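You operate a simulated robot arm through the tools that you are given. There is no shell and no other tool. Be economical: measure what you need, move in short steps, check, and stop when the job is done.

The job below is to be done with a simulated two-armed robot. You get a single attempt, and the scene is never put back.

TASK
Pick up the low square-flange gear motor labelled "72" from the top of the shipping bench with one hand, pass it to the other hand and put it on the yellow mat on the teal-backed bench. Set down upright: low square-flange gear motor.

The check looks at the end state, three seconds after you hand in, the way a careful person would. Anything else that was tipped, shoved, dropped, spilled or broken makes it a failure.

THE ROBOT
Two 7-joint arms with two-finger parallel grippers on one trunk, on a base that drives. Base frame: it is fixed to the floor where the robot stands at the start and does not move with it; the origin is under the middle of the robot, x ahead of it, y to its left, z up; the surface under the hand at the start is at about z = 0.72. Readings come in m, rad, newtons and seconds.
The left shoulder is at the start at [0.05, 0.165, 1.08], the right one opposite. With the tool pointing down near the work surface each hand reaches from about 0.1 to 0.68 m from the robot's upright axis, wherever it stands, measured 20 degrees to its own side. Places, roughly: yellow mat on the teal-backed bench [3, -1.8, 0.8]. Payload 3.91 kg a hand.
The tool frame of a hand sits at the grasp point between the pads (the TCP): z along the fingers, y along the line on which they close. The tips reach 0.03 m beyond it. The gripper opens to 0.11 m. The fingers are 0.02 m wide and 0.01 m thick; the gripper's body (0.048 by 0.112 m) begins 0.055 m behind the TCP.
Orientation is that of the tool frame in the base frame, as a unit quaternion [x, y, z, w]. With the fingers straight down and closing along the base's y, the tool's x points along the base's -x, its y along +y and its z along -z.

THE INTERFACE
- The arms move only by the tool play_rows. It takes "left_targets", "right_targets" or both (then of equal length, played together; a hand with none holds still); each is text: rows parted by semicolons, each of 7 numbers parted by spaces: the shift along the tool's x, y, z in units of 25 mm (1.0 is 25 mm), then the turn, a rotation vector about the tool's x, y, z in units of 8 degrees (1.0 is 8 degrees), then the finger opening in m, from 0 to 0.11. In form: tx ty tz rx ry rz claw; .... A call has 1 to 20 rows; each row shifts and turns the commanded pose from where the row before left it, along the tool's axes as they then stand. A call with a number of a shift or a turn outside -1 to 1 is refused whole. Each row takes 0.2 s and may step no farther than 0.05 m and 0.15 rad from the row before; otherwise, or with a gripper value out of range, the whole call is refused. A pose out of reach is approached as far as the arm can. The call stops where the force on the tool passes 40 N (or 10 N more than at its start, if that is more) or the arm is blocked; 0.2 s more then pass. The fingers move at their own pace (about 0.045 m/s each) and stop on an object; they squeeze with about 37 N. The grip force told is the motor's: it shows also when the fingers shut on nothing. Time passes only in rows, and 0.2 s behind the last, so rows that do not move let the fingers close. The reply holds the time, the measured pose of the TCP, the force on the tool along the base axes, the opening and the grip force, in the units named above and with some noise, with the torque about the TCP (base axes, N m) and any sound that the robot's microphone picked up, and new pictures: "pictures" is both (left out), scene, wrist or none (wrist: the cameras of the hands that moved).
- Cameras (640 x 400 px; columns grow to the right, rows downward): "scene" is now at [0.1117, 0.0284, 1.2497]; the picture's right is [0.31, -0.95, 0.00], its down [-0.54, -0.17, -0.83] and it looks along [0.79, 0.26, -0.56] (base axes); focal length 276 px, centre (320, 200). "left" rides on the left gripper at [0.072, -0.017, -0.103] in its tool frame; the picture's right is [0.23, 0.97, 0.00], its down [-0.76, 0.18, -0.62] and it looks along [-0.61, 0.14, 0.78] (tool axes); focal length 222 px, centre (320, 200). "right" rides on the right gripper at [0.072, 0.017, -0.103] in its tool frame; the picture's right is [-0.23, 0.97, 0.00], its down [-0.76, -0.18, -0.62] and it looks along [-0.61, -0.14, 0.78] (tool axes); focal length 222 px, centre (320, 200). There is no depth. A picture from a camera that has moved, and an enlarged one, comes with that camera's place and axes in the base frame and with its lens.
- lift_body(by): slides the trunk up (or, below 0, down) by that many m; the arms and the scene camera ride with it, the base frame stays. It gives what a move gives, with no picture.
- base_move(legs): drives the robot by 1 to 6 legs, each [ahead, left, turn to the left] in m, m and rad, along the robot's own axes; the way and the turn of a leg run together, so that a leg with both is an arc; at most 1.5 m and 3.142 rad a leg. The arms and the cameras ride along, it lands a little off, and it stops where it bumps. It gives what a move gives, and a new picture of the scene camera.
- pan_tilt(pan, tilt): turns the head with the scene camera to pan (to the left, within 1.396 rad either way) and tilt (down, from -0.506 to 1.204), counted from straight ahead of the robot. It gives what a move gives, and a new picture of the scene camera.
- inspect(camera, box): a new picture of the part [left, top, right, bottom] of that camera's present view, enlarged. The clock stands still meanwhile.
- hand_in(): hands the job in; it is judged then, once.

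Go step by step. Nothing tells you exact positions but the pictures and the camera data: compare them with the known pose of the tool, close in by small moves and look again before you grip or let go. The budget is 120 turns and 260 pictures, counting those below and the enlarged ones. Unless the task says otherwise, let go and move clear before handing in, and close with one line.

The tools are called after "Emit:" by a JSON object that holds its "method" and its "body". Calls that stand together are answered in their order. play_rows: Moves the arms, as the interface text tells. Its arguments: {"type":"object","properties":{"left_targets":{"type":"string"},"right_targets":{"type":"string"},"pictures":{"type":"string","enum":["both","scene","wrist","none"]}},"required":[]} The other tools are called the same way: lift_body (by) slides the trunk up or down; base_move (legs) drives the base; pan_tilt (pan, tilt) turns the head that bears the scene camera; inspect (camera, box) takes an enlarged picture of a part of a camera's view; hand_in () hands the job in.

At the start:

```text
clock: 0.0
left_tool_pos: [0.3416, 0.3635, 1.0522]
left_tool_rot: [-0.001, 1.0, 0.0, 0.0]
left_contact_force: [0.2, 0.8, 0.2]
left_torque: [0.01, 0.0, 0.0]
left_finger_gap: 0.11
left_finger_force: 0.0
right_tool_pos: [0.5007, -0.0567, 1.062]
right_tool_rot: [-0.001, 1.0, 0.0, 0.0]
right_contact_force: [0.2, 0.1, 0.6]
right_torque: [-0.01, -0.02, 0.01]
right_finger_gap: 0.11
right_finger_force: 0.0
trunk travel left (down, up): [-0.3, 0.203]
robot x, y, heading: [-0.0007, 0.0015, -0.001]
head pan, tilt: [0.316, 0.599]
```

scene: 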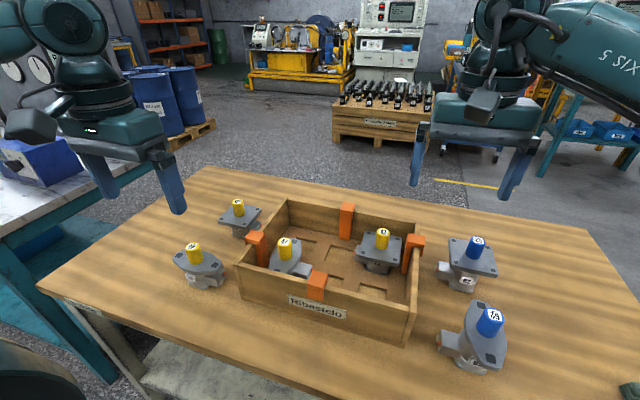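
right: 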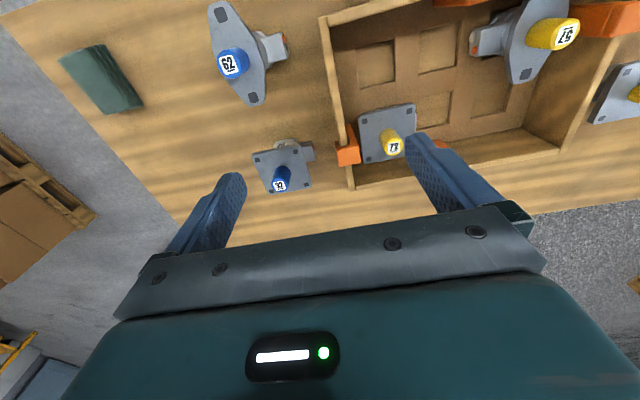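
left: 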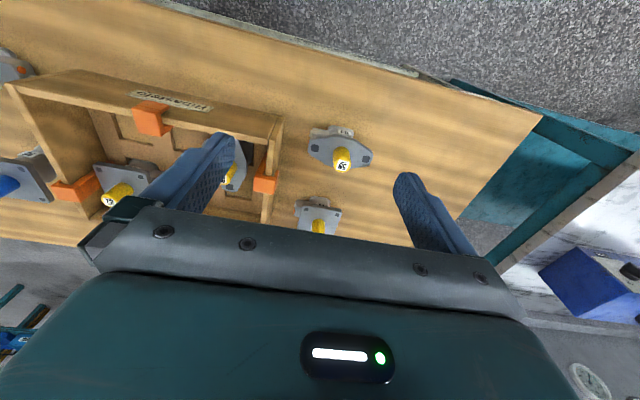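

I see six or so motors, some in a wooden crate, with square and oval flanges. I'll enlarge to read the labels.

Emit:
{"method": "inspect", "body": {"camera": "scene", "box": [340, 210, 520, 322]}}

Emit:
{"method": "inspect", "body": {"camera": "scene", "box": [160, 180, 340, 292]}}

Emit:
{"method": "inspect", "body": {"camera": "right", "box": [190, 80, 450, 242]}}

Emit:
{"method": "inspect", "body": {"camera": "left", "box": [80, 100, 400, 300]}}

```text
3.56 times, centred on (430, 266) of scene
camera zoom: at [0.1117, 0.0284, 1.2497], right [0.31, -0.95, 0.0], down [-0.54, -0.17, -0.83], along [0.79, 0.26, -0.56], focal length 980 px, centre (-71, -35)
```

zoom: 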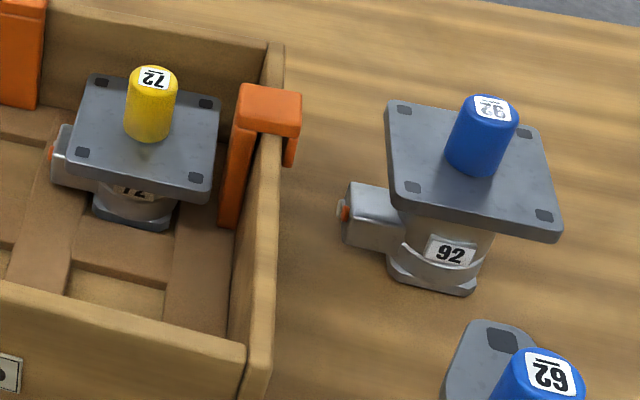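

```text
3.56 times, centred on (250, 236) of scene
camera zoom: at [0.1117, 0.0284, 1.2497], right [0.31, -0.95, 0.0], down [-0.54, -0.17, -0.83], along [0.79, 0.26, -0.56], focal length 980 px, centre (569, 72)
```

zoom: 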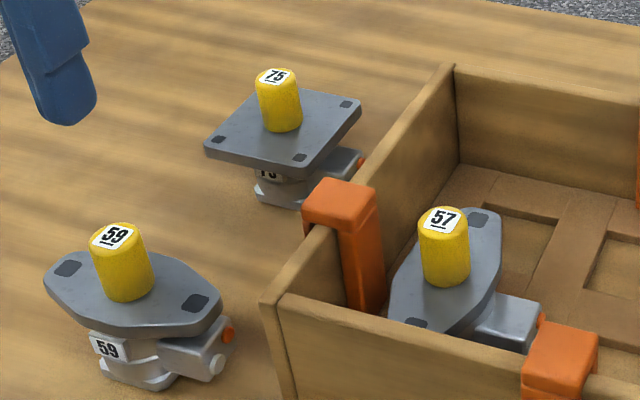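

```text
2.46 times, centred on (320, 161) of right
camera zoom: at [0.4278, -0.0399, 1.166], right [0.23, 0.97, 0.0], down [0.76, -0.18, 0.62], along [0.61, -0.14, -0.78], focal length 547 px, centre (320, 296)
```

zoom: 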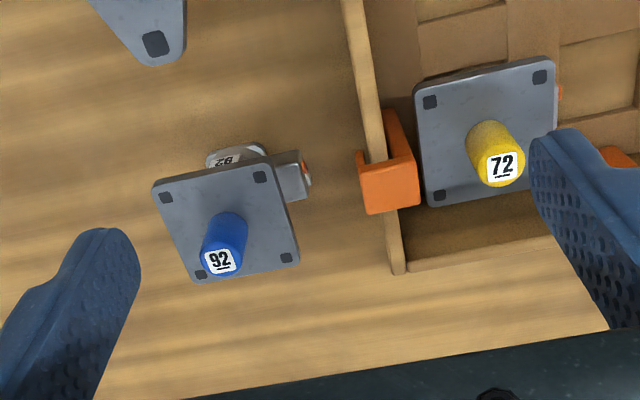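

```text
2.00 times, centred on (240, 200) of left
camera zoom: at [0.2694, 0.3478, 1.155], right [-0.23, 0.97, 0.0], down [0.76, 0.18, 0.62], along [0.61, 0.14, -0.78], focal length 444 px, centre (480, 200)
```

zoom: 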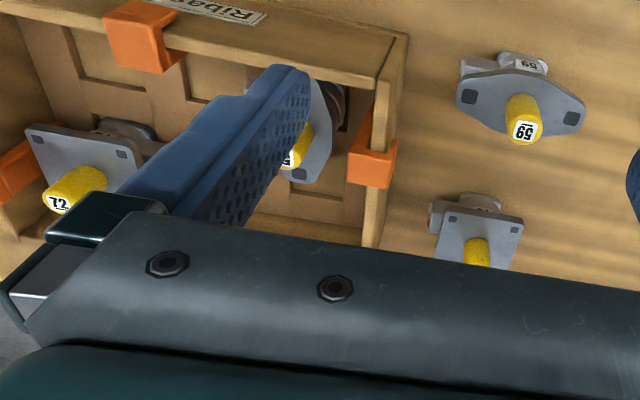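

Motor 72 is the square-flanged one in the crate, shaft top at about (0.615, 0.043, 0.83). I bring the right hand above it and look again.

Emit:
{"method": "play_rows", "body": {"right_targets": "-0.92 0.8 0.6 0 0 0 0.08; -0.92 0.8 0.6 0 0 0 0.08; -0.92 0.8 0.6 0 0 0 0.08; -0.92 0.8 0.6 0 0 0 0.08; -0.92 0.8 0.6 0 0 0 0.08; 0 0 0 0 0 0 0.08; 0 0 0 0 0 0 0.08"}}

```text
clock: 1.6
left_tool_pos: [0.3424, 0.3635, 1.0531]
left_tool_rot: [-0.001, 1.0, 0.0, 0.0]
left_contact_force: [-0.1, 0.0, 0.6]
left_torque: [0.03, -0.01, -0.01]
left_finger_gap: 0.1101
left_finger_force: 0.1
right_tool_pos: [0.5968, 0.0243, 0.9849]
right_tool_rot: [0.0, 1.0, 0.0, 0.0]
right_contact_force: [-0.8, -0.3, 0.1]
right_torque: [-0.01, 0.04, 0.0]
right_finger_gap: 0.08
right_finger_force: 0.1
right hand out of reach, approached as far as the arm can: row 5
trunk travel left (down, up): [-0.3, 0.203]
robot x, y, heading: [0.0011, -0.0001, 0.001]
head pan, tilt: [0.316, 0.599]
camera scene: at [0.1117, 0.0285, 1.2496], right [0.31, -0.95, 0.0], down [-0.54, -0.17, -0.83], along [0.79, 0.26, -0.56], focal length 276 px, centre (320, 200)
camera right: at [0.5252, 0.0407, 1.0884], right [0.23, 0.97, 0.0], down [0.76, -0.18, 0.62], along [0.61, -0.14, -0.78], focal length 222 px, centre (320, 200)
```

scene: 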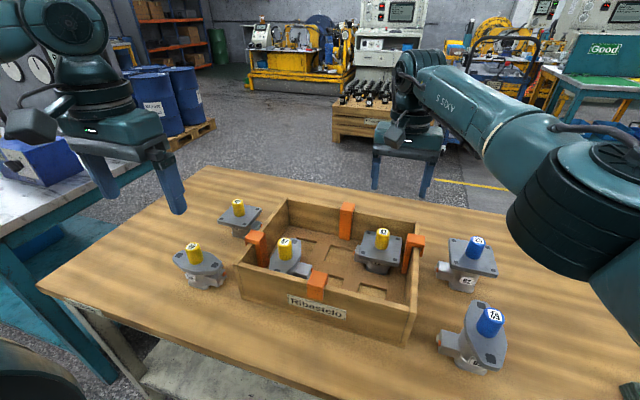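
right: 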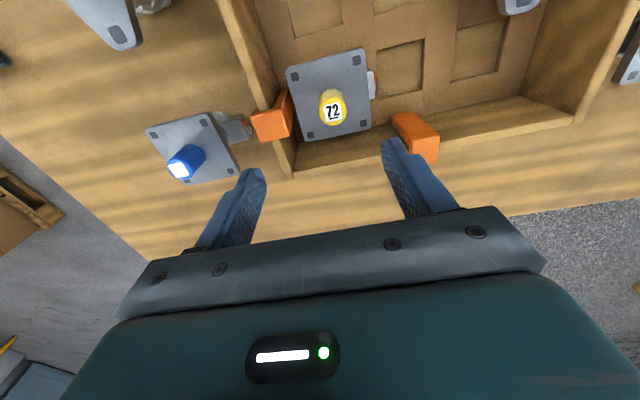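

The shaft top now triangulates to about (0.598, 0.037, 0.85). I shift left a little and lower to z ≈ 0.90 for a check.

Emit:
{"method": "play_rows", "body": {"right_targets": "0 0.5 0.8 0 0 0 0.08; 0 0 0.9 0 0 0 0.08; 0 0 0.9 0 0 0 0.08; 0 0 0 0 0 0 0.08"}}

```text
clock: 2.6
left_tool_pos: [0.341, 0.3642, 1.0525]
left_tool_rot: [-0.001, 1.0, 0.0, 0.0]
left_contact_force: [-0.1, 0.0, -0.2]
left_torque: [0.0, -0.01, -0.04]
left_finger_gap: 0.1098
left_finger_force: 0.0
right_tool_pos: [0.6024, 0.0253, 0.9201]
right_tool_rot: [0.0, 1.0, 0.0, -0.001]
right_contact_force: [-0.1, 0.4, -0.8]
right_torque: [0.0, 0.03, 0.03]
right_finger_gap: 0.0801
right_finger_force: 0.1
right hand out of reach, approached as far as the arm can: row 1, 2
trunk travel left (down, up): [-0.3, 0.203]
robot x, y, heading: [-0.0031, 0.0014, -0.005]
head pan, tilt: [0.316, 0.599]
camera scene: at [0.1116, 0.0285, 1.2497], right [0.31, -0.95, 0.0], down [-0.54, -0.17, -0.83], along [0.79, 0.26, -0.56], focal length 276 px, centre (320, 200)
camera right: at [0.5318, 0.0417, 1.0247], right [0.23, 0.97, 0.0], down [0.76, -0.18, 0.62], along [0.61, -0.14, -0.78], focal length 222 px, centre (320, 200)
```

scene: 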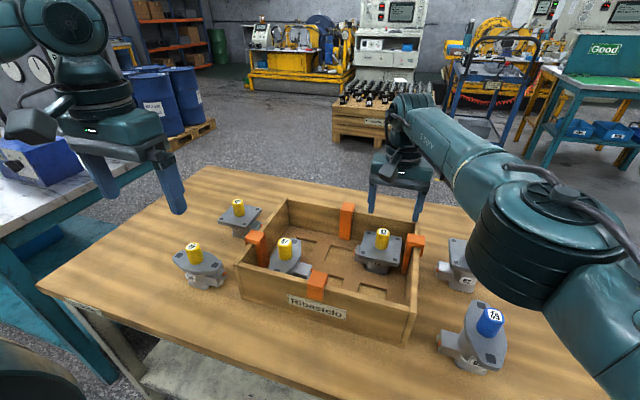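
right: 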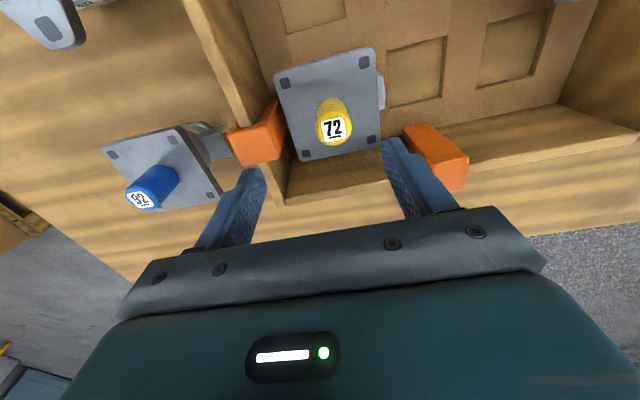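

The shaft top is confirmed at (0.598, 0.038, 0.85); the hand is at (0.602, 0.025). I correct sideways at this height.

Emit:
{"method": "play_rows", "body": {"right_targets": "0.16 0.5 0.4 0 0 0 0.08; 0 0 0 0 0 0 0.08; 0 0 0 0 0 0 0.08", "pictures": "wrist"}}

```text
clock: 3.4
left_tool_pos: [0.3415, 0.3649, 1.0529]
left_tool_rot: [-0.001, 1.0, 0.0, 0.0]
left_contact_force: [-0.1, -0.6, 0.2]
left_torque: [-0.03, 0.02, 0.0]
left_finger_gap: 0.1101
left_finger_force: 0.1
right_tool_pos: [0.5977, 0.0394, 0.91]
right_tool_rot: [0.0, 1.0, 0.0, 0.0]
right_contact_force: [0.6, 0.0, 0.0]
right_torque: [-0.02, 0.0, 0.03]
right_finger_gap: 0.0801
right_finger_force: 0.1
trunk travel left (down, up): [-0.3, 0.203]
robot x, y, heading: [0.0013, 0.0016, -0.001]
head pan, tilt: [0.316, 0.599]
camera right: at [0.5262, 0.0562, 1.015], right [0.23, 0.97, 0.0], down [0.76, -0.18, 0.62], along [0.61, -0.14, -0.78], focal length 222 px, centre (320, 200)
```

right: 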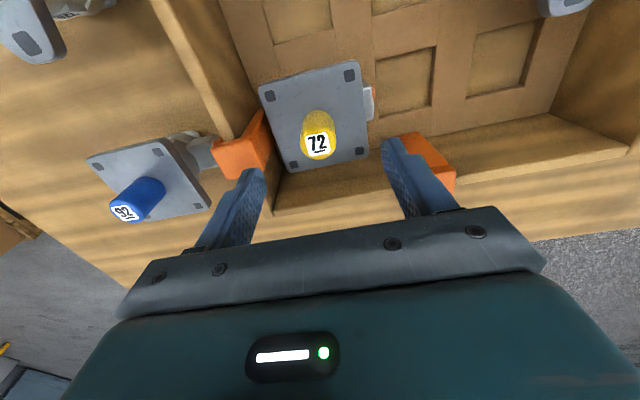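

The hand is centred over the shaft. The flange is ~0.088 m square and nearly aligned with the base axes, so I descend along the shaft.

Emit:
{"method": "play_rows", "body": {"right_targets": "0 -0.04 0.7 0 0 0 0.08; 0 0 0.7 0 0 0 0.08; 0 0 0.7 0 0 0 0.08; 0 0 0.4 0 0 0 0.08; 0 0 0 0 0 0 0.08"}}

```text
clock: 4.6
left_tool_pos: [0.3419, 0.3639, 1.0519]
left_tool_rot: [-0.001, 1.0, 0.001, 0.0]
left_contact_force: [0.5, -0.3, 0.3]
left_torque: [0.01, 0.01, 0.0]
left_finger_gap: 0.1099
left_finger_force: 0.0
right_tool_pos: [0.5979, 0.0386, 0.8485]
right_tool_rot: [0.0, 1.0, 0.001, 0.0]
right_contact_force: [0.4, -0.2, 0.7]
right_torque: [0.01, -0.02, -0.03]
right_finger_gap: 0.0799
right_finger_force: 0.1
trunk travel left (down, up): [-0.3, 0.203]
robot x, y, heading: [-0.0022, -0.0026, -0.003]
head pan, tilt: [0.316, 0.599]
camera scene: at [0.1116, 0.0284, 1.2497], right [0.31, -0.95, 0.0], down [-0.54, -0.17, -0.83], along [0.79, 0.26, -0.56], focal length 276 px, centre (320, 200)
camera right: at [0.5253, 0.0555, 0.9516], right [0.23, 0.97, 0.0], down [0.76, -0.18, 0.62], along [0.61, -0.14, -0.78], focal length 222 px, centre (320, 200)
```

scene: 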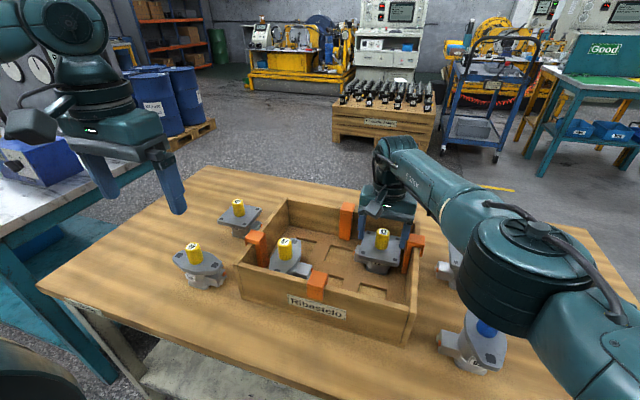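
right: 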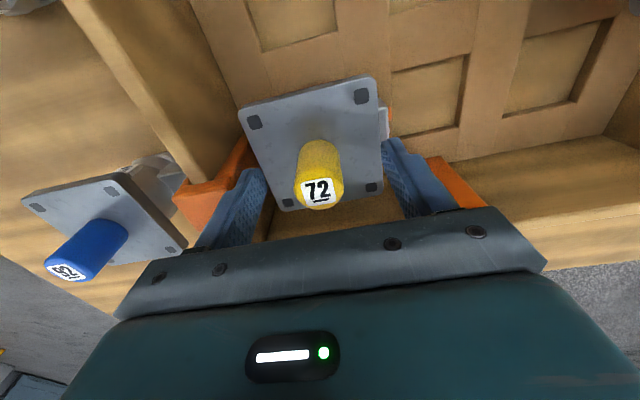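

Emit:
{"method": "inspect", "body": {"camera": "scene", "box": [320, 190, 450, 271]}}

Emit:
{"method": "inspect", "body": {"camera": "right", "box": [200, 60, 440, 220]}}

```text
4.92 times, centred on (385, 230) of scene
camera zoom: at [0.1116, 0.0284, 1.2497], right [0.31, -0.95, 0.0], down [-0.54, -0.17, -0.83], along [0.79, 0.26, -0.56], focal length 1357 px, centre (0, 50)
```

zoom: 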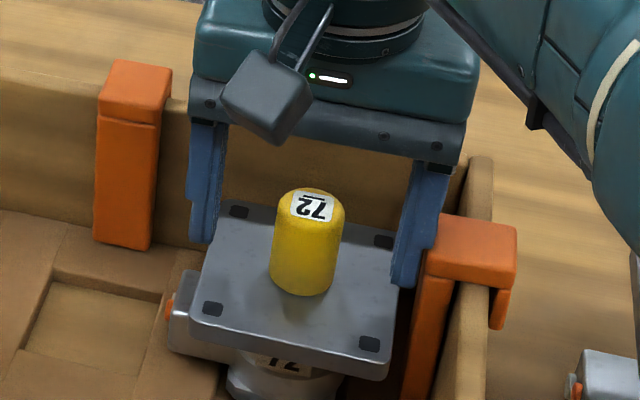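

```text
2.50 times, centred on (320, 140) of right
camera zoom: at [0.5253, 0.0555, 0.9516], right [0.23, 0.97, 0.0], down [0.76, -0.18, 0.62], along [0.61, -0.14, -0.78], focal length 555 px, centre (320, 350)
```

zoom: 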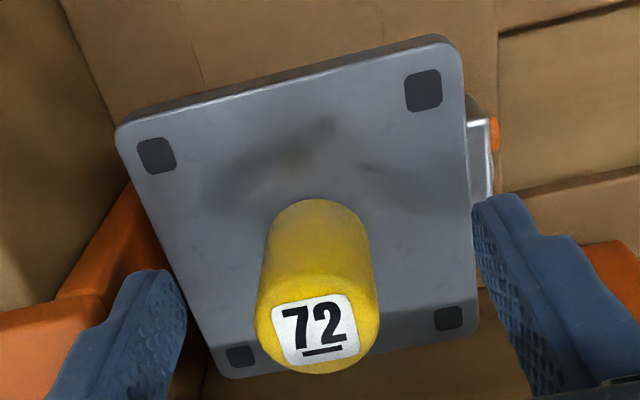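

The fingers straddle the shaft with tips slightly above the flange. I go down 6 mm and close.

Emit:
{"method": "play_rows", "body": {"right_targets": "0 0 0.25 0 0 0 0.08; 0 0 0 0 0 0 0.06; 0 0 0 0 0 0 0.04; 0 0 0 0 0 0 0.02; 0 0 0 0 0 0 0.01; 0 0 0 0 0 0 0.01; 0 0 0 0 0 0 0.01"}}

```text
clock: 6.2
left_tool_pos: [0.342, 0.3635, 1.0521]
left_tool_rot: [0.0, 1.0, 0.0, 0.0]
left_contact_force: [0.0, -0.1, -0.3]
left_torque: [0.03, 0.0, 0.02]
left_finger_gap: 0.1101
left_finger_force: 0.0
right_tool_pos: [0.5967, 0.0382, 0.841]
right_tool_rot: [0.0, 1.0, 0.0, -0.001]
right_contact_force: [0.4, -0.1, 0.0]
right_torque: [-0.05, 0.0, -0.04]
right_finger_gap: 0.0297
right_finger_force: 36.9
trunk travel left (down, up): [-0.3, 0.203]
robot x, y, heading: [-0.0006, -0.0009, 0.001]
head pan, tilt: [0.316, 0.599]
camera scene: at [0.1124, 0.0284, 1.2495], right [0.31, -0.95, 0.0], down [-0.54, -0.17, -0.83], along [0.78, 0.26, -0.56], focal length 276 px, centre (320, 200)
camera right: at [0.5254, 0.0553, 0.9452], right [0.23, 0.97, 0.0], down [0.76, -0.18, 0.62], along [0.61, -0.14, -0.78], focal length 222 px, centre (320, 200)
```

scene: 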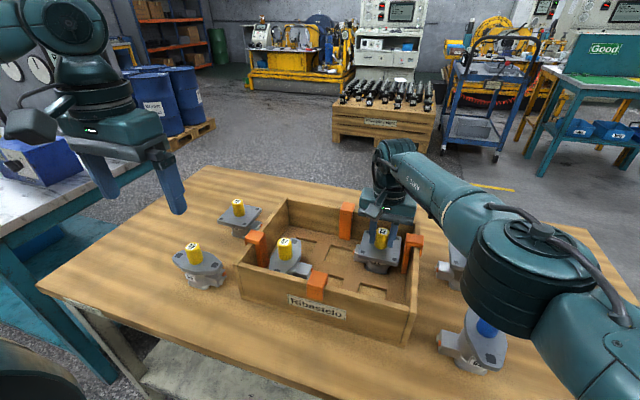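
right: 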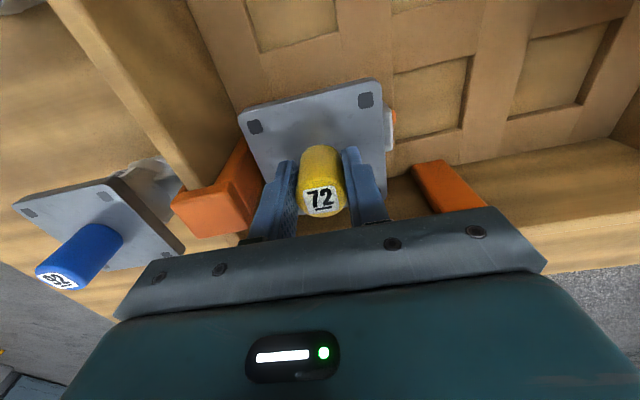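

Gripped with a 30 mm gap. Now a straight lift out of the crate, checking.

Emit:
{"method": "play_rows", "body": {"right_targets": "0 0 -0.4 0 0 0 0.01; 0 0 -0.6 0 0 0 0.01; 0 0 -0.7 0 0 0 0.01; 0 0 -0.7 0 0 0 0.01; 0 0 -0.7 0 0 0 0.01; 0 0 -0.6 0 0 0 0.01; 0 0 0 0 0 0 0.01"}}

```text
clock: 7.8
left_tool_pos: [0.3415, 0.3641, 1.0527]
left_tool_rot: [-0.001, 1.0, 0.0, 0.0]
left_contact_force: [0.2, -0.4, -0.5]
left_torque: [0.01, 0.03, 0.04]
left_finger_gap: 0.1102
left_finger_force: 0.1
right_tool_pos: [0.5982, 0.0387, 0.9339]
right_tool_rot: [0.0, 1.0, 0.0, -0.001]
right_contact_force: [-0.1, 0.6, -7.1]
right_torque: [-0.15, 0.0, -0.01]
right_finger_gap: 0.0294
right_finger_force: 36.7
trunk travel left (down, up): [-0.3, 0.203]
robot x, y, heading: [0.0007, -0.0021, 0.004]
head pan, tilt: [0.316, 0.599]
camera scene: at [0.1124, 0.0284, 1.2495], right [0.31, -0.95, 0.0], down [-0.54, -0.17, -0.83], along [0.78, 0.26, -0.56], focal length 276 px, centre (320, 200)
camera right: at [0.5259, 0.055, 1.0375], right [0.23, 0.97, 0.0], down [0.76, -0.18, 0.62], along [0.61, -0.14, -0.78], focal length 222 px, centre (320, 200)
```

scene: 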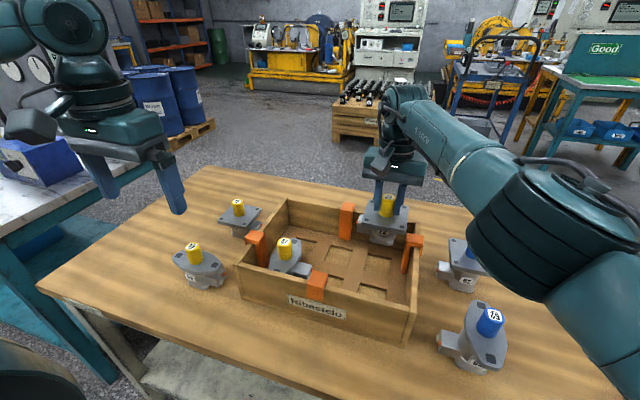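
right: 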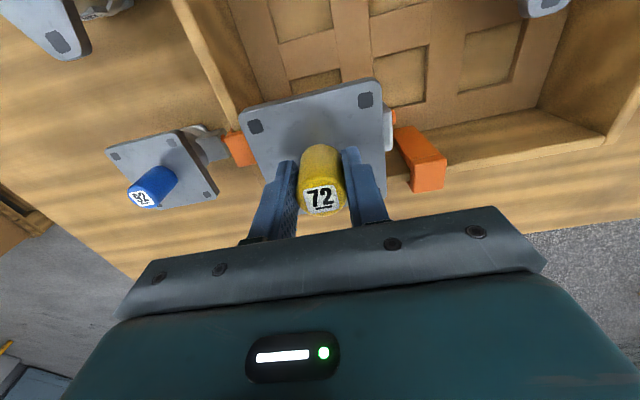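

Motor held, about 0.7 kg. I raise and draw it back with the right hand, while turning the left hand horizontal (pointing to the right, camera up) so it can take the flange sides.

Emit:
{"method": "play_rows", "body": {"right_targets": "0 0 -1 0 0 0 0.01; 0 0 -1 0 0 0 0.01; 0 0 -1 0 0 0 0.01; 0 0 -1 0 0 0 0.01; 0.72 -0.24 0 0 0 0 0.01; 0.72 -0.24 0 0 0 0 0.01; 0.72 -0.24 0 0 0 0 0.01; 0.72 -0.24 0 0 0 0 0.01; 0.72 -0.24 0 0 0 0 0.01; 0.72 -0.24 0 0 0 0 0.01; 0.72 -0.24 0 0 0 0 0.01; 0.72 -0.24 0 0 0 0 0.01; 0.72 -0.24 0 0 0 0 0.01; 0.72 -0.24 0 0 0 0 0.01", "left_targets": "0 0 0 0.6186 0.6186 -0.6186 0.11; 0 0 0 0.6186 0.6186 -0.6186 0.11; 0 0 0 0.6186 0.6186 -0.6186 0.11; 0 0 0 0.6186 0.6186 -0.6186 0.11; 0 0 0 0.6186 0.6186 -0.6186 0.11; 0 0 0 0.6186 0.6186 -0.6186 0.11; 0 0 0 0.6186 0.6186 -0.6186 0.11; 0 0 0 0.6186 0.6186 -0.6186 0.11; 0 0 0 0.6186 0.6186 -0.6186 0.11; 0 0 0 0.6186 0.6186 -0.6186 0.11; 0 0 0 0.6186 0.6186 -0.6186 0.11; 0 0 0 0.6186 0.6186 -0.6186 0.11; 0 0 0 0.6186 0.6186 -0.6186 0.11; 0 0 0 0.6186 0.6186 -0.6186 0.11"}}

Emit:
{"method": "pan_tilt", "body": {"pan": -0.5, "tilt": 0.2}}

```text
clock: 10.8
left_tool_pos: [0.3048, 0.3667, 1.0218]
left_tool_rot: [0.5, -0.499, 0.5, 0.501]
left_contact_force: [0.1, -0.1, 1.1]
left_torque: [0.0, -0.02, 0.0]
left_finger_gap: 0.1101
left_finger_force: 0.0
left hand out of reach, approached as far as the arm can: row 11, 12
right_tool_pos: [0.4068, -0.0215, 1.0091]
right_tool_rot: [0.0, 1.0, 0.0, 0.0]
right_contact_force: [-1.3, 0.5, -7.4]
right_torque: [-0.06, 0.04, 0.02]
right_finger_gap: 0.0296
right_finger_force: 37.0
right hand out of reach, approached as far as the arm can: row 1, 3, 4
trunk travel left (down, up): [-0.3, 0.203]
robot x, y, heading: [-0.0006, 0.0024, 0.001]
head pan, tilt: [0.316, 0.599]
camera scene: at [0.1118, 0.0278, 1.2497], right [0.31, -0.95, 0.0], down [-0.54, -0.17, -0.83], along [0.79, 0.26, -0.56], focal length 276 px, centre (320, 200)
camera right: at [0.3347, -0.0057, 1.1138], right [0.23, 0.97, 0.0], down [0.76, -0.18, 0.62], along [0.61, -0.14, -0.78], focal length 222 px, centre (320, 200)
camera left: at [0.3217, 0.4704, 1.0935], right [-0.97, 0.0, 0.23], down [-0.18, 0.62, -0.76], along [-0.14, -0.78, -0.61], focal length 222 px, centre (320, 200)
```

scene: 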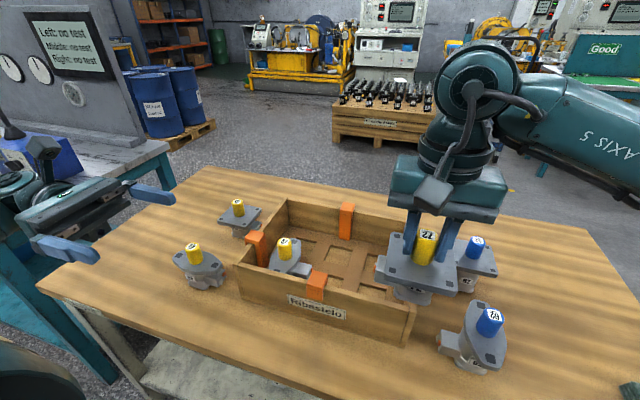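
right: 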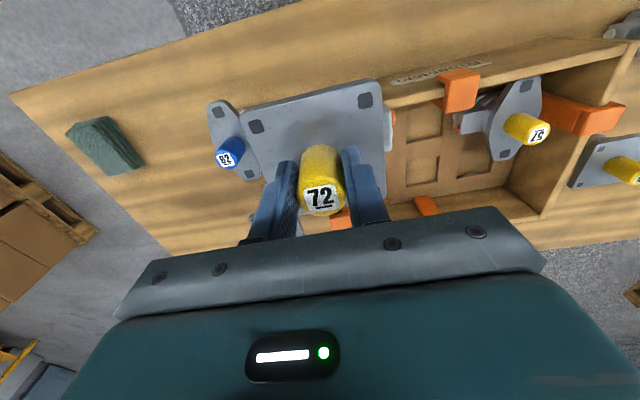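
left: 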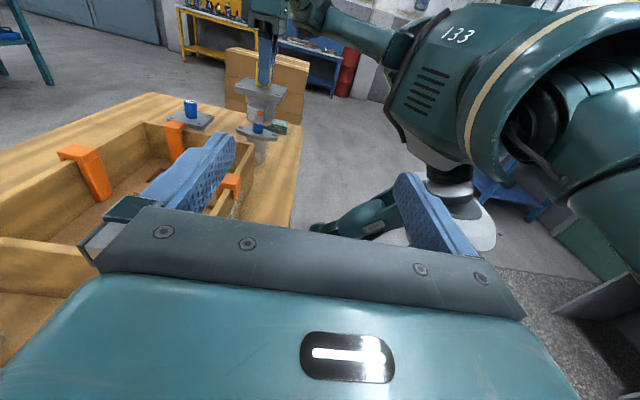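

```text
clock: 11.9
left_tool_pos: [0.3049, 0.3661, 1.0222]
left_tool_rot: [0.501, -0.5, 0.5, 0.5]
left_contact_force: [-0.4, 0.0, -0.7]
left_torque: [-0.02, 0.01, -0.03]
left_finger_gap: 0.1101
left_finger_force: 0.0
right_tool_pos: [0.4082, -0.0207, 1.0092]
right_tool_rot: [-0.001, 1.0, -0.001, 0.0]
right_contact_force: [0.0, -0.7, -7.2]
right_torque: [-0.09, 0.02, -0.02]
right_finger_gap: 0.0297
right_finger_force: 36.5
trunk travel left (down, up): [-0.3, 0.203]
robot x, y, heading: [0.0006, -0.0008, -0.005]
head pan, tilt: [-0.499, 0.201]
camera scene: at [0.1099, -0.0436, 1.2862], right [-0.48, -0.88, 0.0], down [-0.18, 0.1, -0.98], along [0.86, -0.47, -0.2], focal length 276 px, centre (320, 200)
```

scene: 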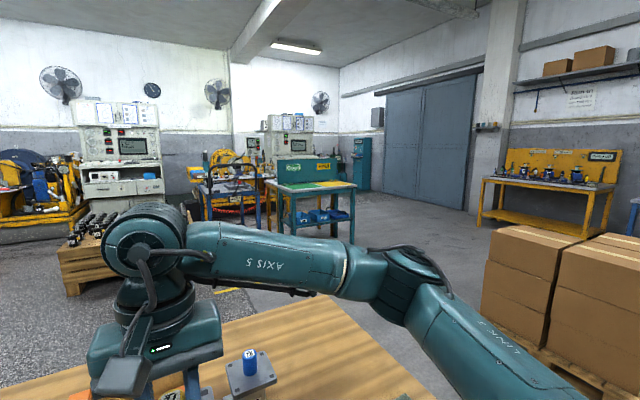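

The left hand is horizontal now. I bring it next to the motor at flange height, stopping about 3 cm short, and look.

Emit:
{"method": "play_rows", "body": {"left_targets": "-0.18 -0.35 0.887 0 0 0 0.11; -0.18 -0.35 0.887 0 0 0 0.11; -0.18 -0.35 0.887 0 0 0 0.11; -0.18 -0.35 0.887 0 0 0 0.11; -0.18 -0.35 0.887 0 0 0 0.11; -0.18 -0.35 0.887 0 0 0 0.11; -0.18 -0.35 0.887 0 0 0 0.11; -0.18 -0.35 0.887 0 0 0 0.11; -0.18 -0.35 0.887 0 0 0 0.11; -0.18 -0.35 0.887 0 0 0 0.11; -0.18 -0.35 0.887 0 0 0 0.11; -0.18 -0.35 0.887 0 0 0 0.11; 0 0 0 0 0 0 0.11", "pictures": "wrist"}}

Emit:
{"method": "pan_tilt", "body": {"pan": 0.05, "tilt": 0.75}}

```text
clock: 14.7
left_tool_pos: [0.4116, 0.1007, 0.9677]
left_tool_rot: [0.501, -0.499, 0.5, 0.499]
left_contact_force: [0.0, -0.3, -0.6]
left_torque: [0.0, 0.01, 0.01]
left_finger_gap: 0.1099
left_finger_force: 0.1
right_tool_pos: [0.4067, -0.0219, 1.0104]
right_tool_rot: [0.0, 1.0, 0.0, 0.0]
right_contact_force: [0.2, -0.1, -6.9]
right_torque: [0.01, 0.03, 0.03]
right_finger_gap: 0.0296
right_finger_force: 36.9
trunk travel left (down, up): [-0.3, 0.203]
robot x, y, heading: [0.0028, 0.004, -0.002]
head pan, tilt: [-0.499, 0.201]
camera left: at [0.4289, 0.2059, 1.0395], right [-0.97, 0.0, 0.23], down [-0.18, 0.62, -0.76], along [-0.14, -0.78, -0.61], focal length 222 px, centre (320, 200)
```

left: 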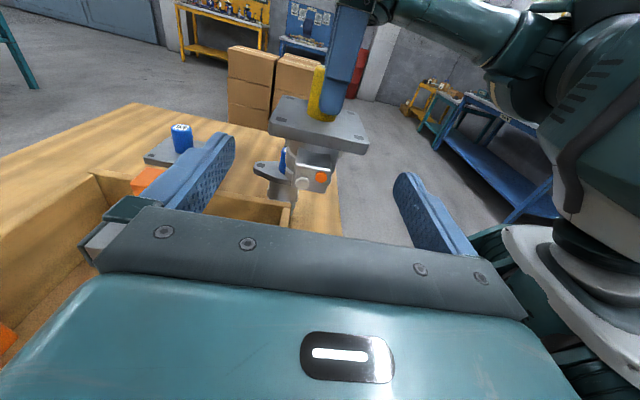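

```text
clock: 15.7
left_tool_pos: [0.4116, 0.1014, 0.9684]
left_tool_rot: [0.5, -0.5, 0.501, 0.499]
left_contact_force: [-0.7, 1.0, 0.5]
left_torque: [0.0, 0.01, 0.01]
left_finger_gap: 0.11
left_finger_force: 0.0
right_tool_pos: [0.4083, -0.0201, 1.0096]
right_tool_rot: [-0.001, 1.0, 0.0, 0.0]
right_contact_force: [0.7, -0.6, -7.7]
right_torque: [-0.07, 0.02, -0.01]
right_finger_gap: 0.0292
right_finger_force: 37.1
trunk travel left (down, up): [-0.3, 0.203]
robot x, y, heading: [-0.0007, 0.003, -0.008]
head pan, tilt: [0.051, 0.75]
camera scene: at [0.1109, 0.0051, 1.2367], right [0.05, -1.0, 0.0], down [-0.68, -0.03, -0.73], along [0.73, 0.04, -0.68], focal length 276 px, centre (320, 200)
```

scene: 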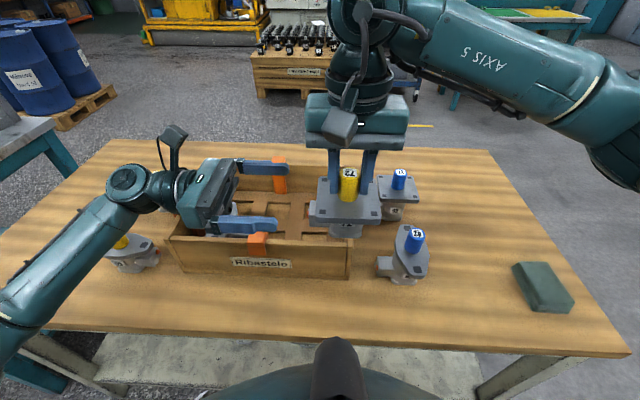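

Emit:
{"method": "inspect", "body": {"camera": "scene", "box": [200, 140, 420, 278]}}

Emit:
{"method": "inspect", "body": {"camera": "left", "box": [210, 50, 450, 200]}}

```text
2.90 times, centred on (310, 209) of scene
camera zoom: at [0.1109, 0.0051, 1.2367], right [0.05, -1.0, 0.0], down [-0.68, -0.03, -0.73], along [0.73, 0.04, -0.68], focal length 799 px, centre (349, 174)
```

zoom: 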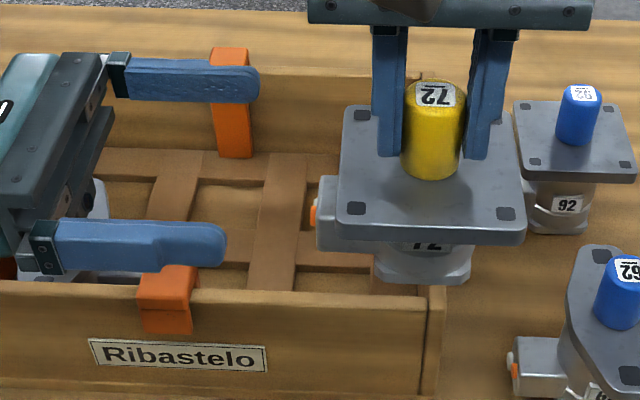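

```text
2.67 times, centred on (330, 125) of left
camera zoom: at [0.4287, 0.2062, 1.0395], right [-0.97, 0.0, 0.23], down [-0.18, 0.62, -0.76], along [-0.14, -0.78, -0.61], focal length 592 px, centre (293, 400)
```

zoom: 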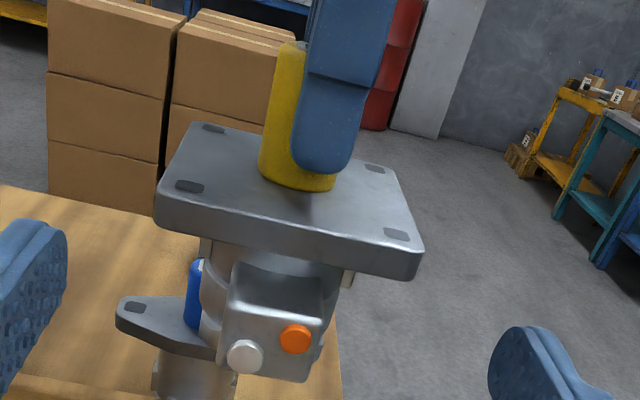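

The flange is centred at about (0.412, -0.018), z 0.955–0.967. I lower the left hand 6 mm and slide its open fingers around the flange.

Emit:
{"method": "play_rows", "body": {"left_targets": "-0.24 0 0 0 0 0 0.11; 0 0 0.7 0 0 0 0.11; 0 0 0.7 0 0 0 0.11; 0 0 0.7 0 0 0 0.11; 0 0 0.7 0 0 0 0.11; 0 0 0.7 0 0 0 0.11; 0 0 0.6 0 0 0 0.11; 0 0 0 0 0 0 0.11"}}

Emit:
{"method": "inspect", "body": {"camera": "scene", "box": [250, 140, 430, 252]}}

Emit:
{"method": "inspect", "body": {"camera": "left", "box": [150, 80, 490, 290]}}

```text
clock: 17.5
left_tool_pos: [0.4117, -0.0009, 0.9638]
left_tool_rot: [0.501, -0.499, 0.5, 0.5]
left_contact_force: [-0.6, 0.2, -0.3]
left_torque: [-0.03, 0.0, -0.04]
left_finger_gap: 0.1099
left_finger_force: 0.2
right_tool_pos: [0.408, -0.0225, 1.0097]
right_tool_rot: [0.0, 1.0, 0.0, 0.0]
right_contact_force: [-0.3, -0.8, -7.9]
right_torque: [-0.06, 0.05, -0.01]
right_finger_gap: 0.0298
right_finger_force: 37.1
trunk travel left (down, up): [-0.3, 0.203]
robot x, y, heading: [-0.0005, 0.0004, 0.002]
head pan, tilt: [0.051, 0.75]
camera scene: at [0.1108, 0.0052, 1.2366], right [0.05, -1.0, 0.0], down [-0.68, -0.03, -0.73], along [0.73, 0.04, -0.68], focal length 276 px, centre (320, 200)
camera left: at [0.4283, 0.1023, 1.0337], right [-0.97, 0.0, 0.23], down [-0.18, 0.62, -0.76], along [-0.14, -0.78, -0.61], focal length 222 px, centre (320, 200)
```

scene: 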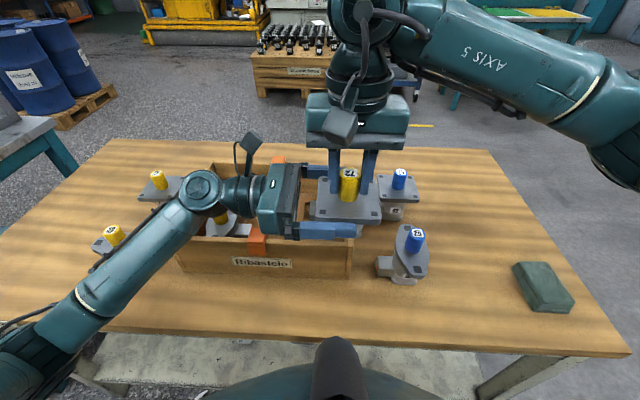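
left: 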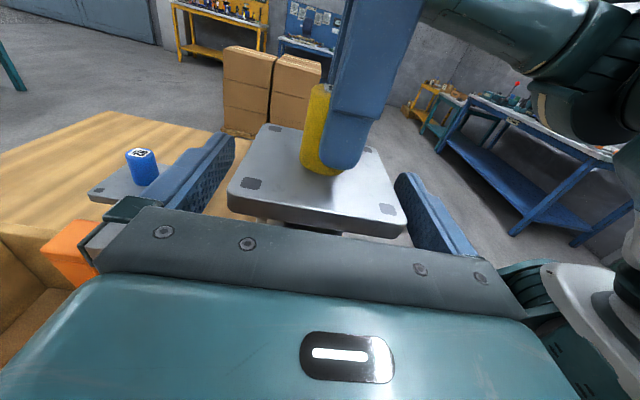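

```text
3.56 times, centred on (340, 196) of scene
camera zoom: at [0.1108, 0.0052, 1.2366], right [0.05, -1.0, 0.0], down [-0.68, -0.03, -0.73], along [0.73, 0.04, -0.68], focal length 980 px, centre (249, 214)
```

zoom: 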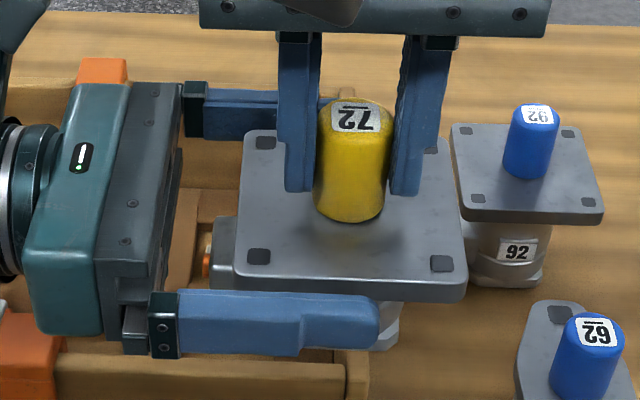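

```text
1.88 times, centred on (320, 185) of left
camera zoom: at [0.4283, 0.1023, 1.0337], right [-0.97, 0.0, 0.23], down [-0.18, 0.62, -0.76], along [-0.14, -0.78, -0.61], focal length 418 px, centre (320, 228)
```

zoom: 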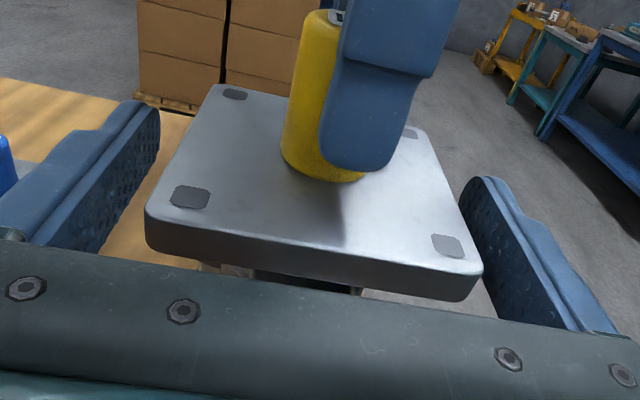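

The fingers bracket the flange at the right height. I close the left gripper while the right still holds.

Emit:
{"method": "play_rows", "body": {"left_targets": "0 0 0 0 0 0 0.1; 0 0 0 0 0 0 0.095; 0 0 0 0 0 0 0.09; 0 0 0 0 0 0 0.085", "pictures": "none"}}

```text
clock: 18.5
left_tool_pos: [0.412, -0.0024, 0.9617]
left_tool_rot: [0.5, -0.5, 0.5, 0.5]
left_contact_force: [1.4, -0.7, 0.0]
left_torque: [0.32, 0.01, -0.17]
left_finger_gap: 0.0897
left_finger_force: 35.7
right_tool_pos: [0.4072, -0.0224, 1.009]
right_tool_rot: [0.001, 1.0, 0.0, 0.0]
right_contact_force: [-0.7, 1.7, -7.6]
right_torque: [-0.37, 0.04, 0.2]
right_finger_gap: 0.0297
right_finger_force: 37.1
trunk travel left (down, up): [-0.3, 0.203]
robot x, y, heading: [-0.0011, -0.0011, -0.004]
head pan, tilt: [0.051, 0.75]
```

Gripped on the flange at 90 mm with little side force. I command a firm squeeze, then open the right hand.

Emit:
{"method": "play_rows", "body": {"left_targets": "0 0 0 0 0 0 0.07; 0 0 0 0 0 0 0.07; 0 0 0 0 0 0 0.07; 0 0 0 0 0 0 0.07; 0 0 0 0 0 0 0.07; 0 0 0 0 0 0 0.07; 0 0 0 0 0 0 0.07", "right_targets": "0 0 0 0 0 0 0.01; 0 0 0 0 0 0 0.01; 0 0 0 0 0 0 0.03; 0 0 0 0 0 0 0.04; 0 0 0 0 0 0 0.06; 0 0 0 0 0 0 0.06; 0 0 0 0 0 0 0.06"}}

```text
clock: 20.1
left_tool_pos: [0.4116, -0.0017, 0.9613]
left_tool_rot: [0.5, -0.5, 0.5, 0.5]
left_contact_force: [0.7, -0.7, 0.1]
left_torque: [0.13, -0.02, -0.01]
left_finger_gap: 0.0899
left_finger_force: 36.9
right_tool_pos: [0.4076, -0.0218, 1.0105]
right_tool_rot: [0.0, 1.0, 0.0, 0.0]
right_contact_force: [-0.4, -0.2, 0.2]
right_torque: [0.0, -0.01, 0.0]
right_finger_gap: 0.0601
right_finger_force: 0.1
trunk travel left (down, up): [-0.3, 0.203]
robot x, y, heading: [0.001, 0.0005, 0.001]
head pan, tilt: [0.051, 0.75]
camera scene: at [0.1108, 0.0052, 1.2366], right [0.05, -1.0, 0.0], down [-0.68, -0.03, -0.73], along [0.73, 0.04, -0.68], focal length 276 px, centre (320, 200)
camera right: at [0.3354, -0.0051, 1.1135], right [0.23, 0.97, 0.0], down [0.76, -0.18, 0.62], along [0.61, -0.14, -0.78], focal length 222 px, centre (320, 200)
camera left: at [0.4283, 0.1025, 1.0336], right [-0.97, 0.0, 0.23], down [-0.18, 0.62, -0.76], along [-0.14, -0.78, -0.61], focal length 222 px, centre (320, 200)
```

scene: 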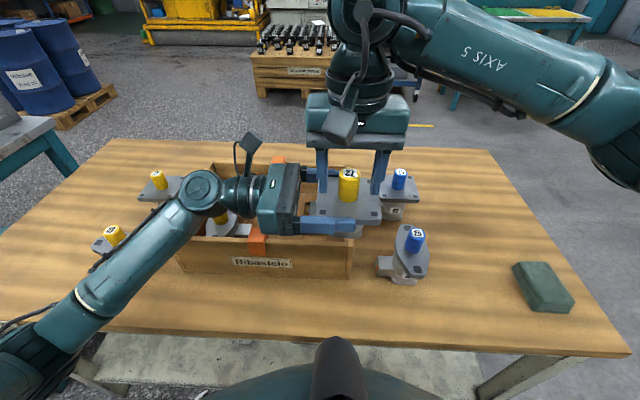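
right: 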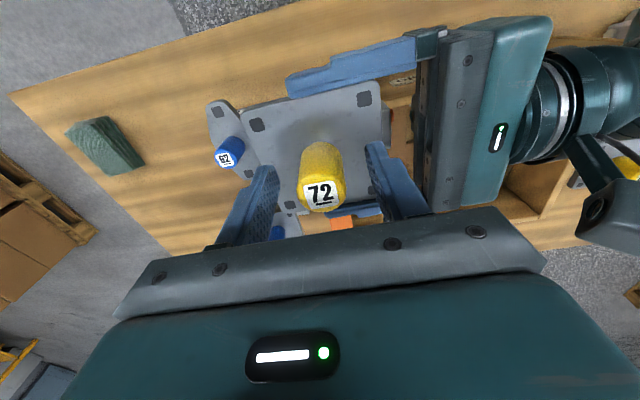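
left: 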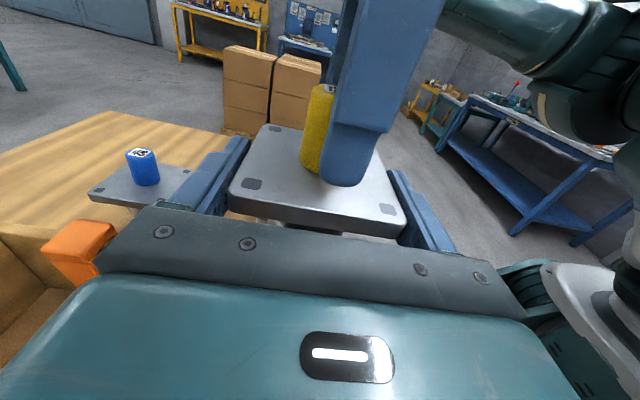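

The left hand holds the motor. I raise the right hand off the shaft and move it away to the right.

Emit:
{"method": "play_rows", "body": {"right_targets": "0 0 -0.6 0 0 0 0.06; 0 0 -0.8 0 0 0 0.06; 0 0 -0.8 0 0 0 0.06; 0 0 -0.8 0 0 0 0.06; 0 -1 0 0 0 0 0.06; 0 -1 0 0 0 0 0.06; 0 -1 0 0 0 0 0.06; 0 -1 0 0 0 0 0.06; 0 -1 0 0 0 0 0.06; 0 -1 0 0 0 0 0.06; 0 -1 0 0 0 0 0.06; 0 -1 0 0 0 0 0.06"}}

```text
clock: 22.7
left_tool_pos: [0.4112, -0.0014, 0.9632]
left_tool_rot: [0.5, -0.5, 0.501, 0.499]
left_contact_force: [0.1, 1.0, 0.3]
left_torque: [0.1, 0.04, 0.04]
left_finger_gap: 0.0899
left_finger_force: 36.8
right_tool_pos: [0.4064, -0.2242, 1.0845]
right_tool_rot: [0.0, 1.0, -0.001, 0.001]
right_contact_force: [-0.4, 1.2, 0.9]
right_torque: [0.03, -0.03, 0.0]
right_finger_gap: 0.0598
right_finger_force: 0.1
trunk travel left (down, up): [-0.3, 0.203]
robot x, y, heading: [0.0006, 0.0037, 0.001]
head pan, tilt: [0.051, 0.75]
camera scene: at [0.1107, 0.0049, 1.2367], right [0.05, -1.0, 0.0], down [-0.68, -0.03, -0.73], along [0.73, 0.04, -0.68], focal length 276 px, centre (320, 200)
camera right: at [0.3337, -0.2084, 1.1892], right [0.23, 0.97, 0.0], down [0.76, -0.18, 0.62], along [0.61, -0.14, -0.78], focal length 222 px, centre (320, 200)
```

scene: 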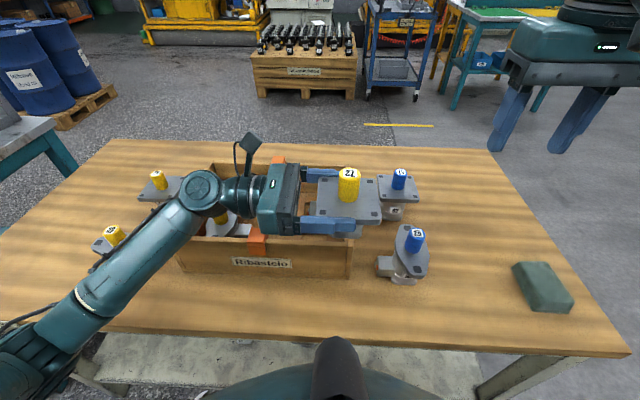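
right: 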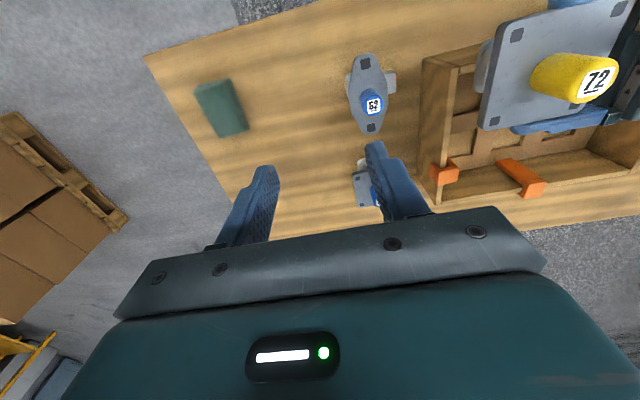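

The motor is solely in the left hand. I raise it a bit and look over the way to the teal-backed bench.

Emit:
{"method": "play_rows", "body": {"left_targets": "0.9 0.4 0 0 0 0 0.07; 0.9 0.6 0 0 0 0 0.07; 0.9 0.6 0 0 0 0 0.07; 0 0.6 -0.5 0 0 0 0.07; 0 0.6 -0.5 0 0 0 0.07; 0 0.6 -0.5 0 0 0 0.07; 0 0 0 0 0 0 0.07", "right_targets": "0.8 0 0 0 0 0 0.06; 0.8 0 0 0 0 0 0.06; 0.8 0 0 0 0 0 0.06; 0.8 0 0 0 0 0 0.06; 0 0 0 0 0 0 0.06; 0 0 0 0 0 0 0.06; 0 0 0 0 0 0 0.06", "pictures": "none"}}

Emit:
{"method": "pan_tilt", "body": {"pan": -0.55, "tilt": 0.25}}

Emit:
{"method": "inspect", "body": {"camera": "scene", "box": [200, 120, 420, 258]}}

Emit:
{"method": "pan_tilt", "body": {"pan": -1.2, "tilt": 0.5}}

```text
clock: 24.3
left_tool_pos: [0.3288, 0.0359, 1.0318]
left_tool_rot: [0.5, -0.5, 0.5, 0.5]
left_contact_force: [-0.2, 0.8, -6.2]
left_torque: [0.1, -0.05, 0.0]
left_finger_gap: 0.0899
left_finger_force: 37.2
right_tool_pos: [0.3244, -0.2244, 1.0865]
right_tool_rot: [0.0, 1.0, 0.001, 0.0]
right_contact_force: [0.0, -0.1, 0.1]
right_torque: [-0.04, 0.02, 0.02]
right_finger_gap: 0.06
right_finger_force: 0.1
trunk travel left (down, up): [-0.3, 0.203]
robot x, y, heading: [0.0006, -0.0028, 0.004]
head pan, tilt: [0.051, 0.75]
```

```text
clock: 25.3
left_tool_pos: [0.3278, 0.0366, 1.0317]
left_tool_rot: [0.501, -0.499, 0.501, 0.499]
left_contact_force: [0.2, 0.0, -7.3]
left_torque: [0.09, 0.03, 0.0]
left_finger_gap: 0.0899
left_finger_force: 36.6
right_tool_pos: [0.3244, -0.2251, 1.0865]
right_tool_rot: [0.0, 1.0, 0.0, 0.0]
right_contact_force: [0.7, 0.2, 0.0]
right_torque: [-0.01, -0.02, 0.0]
right_finger_gap: 0.0599
right_finger_force: 0.0
trunk travel left (down, up): [-0.3, 0.203]
robot x, y, heading: [0.0031, 0.0033, -0.001]
head pan, tilt: [-0.55, 0.25]
camera scene: at [0.1077, -0.0477, 1.2817], right [-0.52, -0.85, 0.0], down [-0.21, 0.13, -0.97], along [0.83, -0.51, -0.25], focal length 276 px, centre (320, 200)
```

scene: 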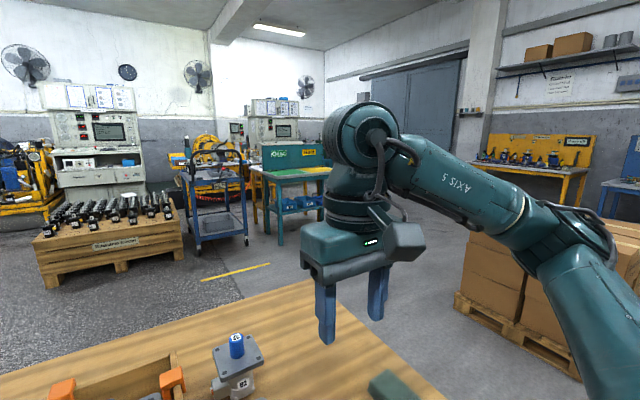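

```text
2.90 times, centred on (310, 189) of scene
camera zoom: at [0.1077, -0.0477, 1.2817], right [-0.52, -0.85, 0.0], down [-0.21, 0.13, -0.97], along [0.83, -0.51, -0.25], focal length 799 px, centre (349, 232)
```

zoom: 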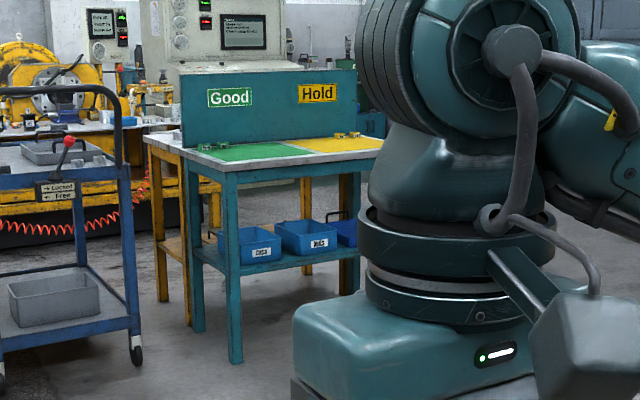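

```text
clock: 26.3
left_tool_pos: [0.329, 0.0364, 1.0317]
left_tool_rot: [-0.499, 0.501, -0.499, -0.501]
left_contact_force: [-0.2, 0.1, -6.7]
left_torque: [0.12, 0.0, 0.01]
left_finger_gap: 0.0897
left_finger_force: 36.9
right_tool_pos: [0.3244, -0.2251, 1.0865]
right_tool_rot: [-0.001, 1.0, 0.0, 0.0]
right_contact_force: [0.0, -0.4, 0.2]
right_torque: [0.02, 0.0, 0.02]
right_finger_gap: 0.0601
right_finger_force: 0.0
trunk travel left (down, up): [-0.3, 0.203]
robot x, y, heading: [-0.0005, -0.0025, -0.0]
head pan, tilt: [-1.201, 0.499]
camera scene: at [0.061, -0.0838, 1.2587], right [-0.93, -0.36, 0.0], down [-0.17, 0.45, -0.88], along [0.32, -0.82, -0.48], focal length 276 px, centre (320, 200)
```

scene: 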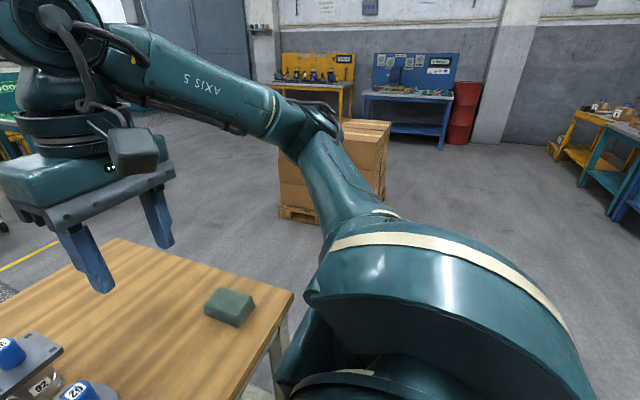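

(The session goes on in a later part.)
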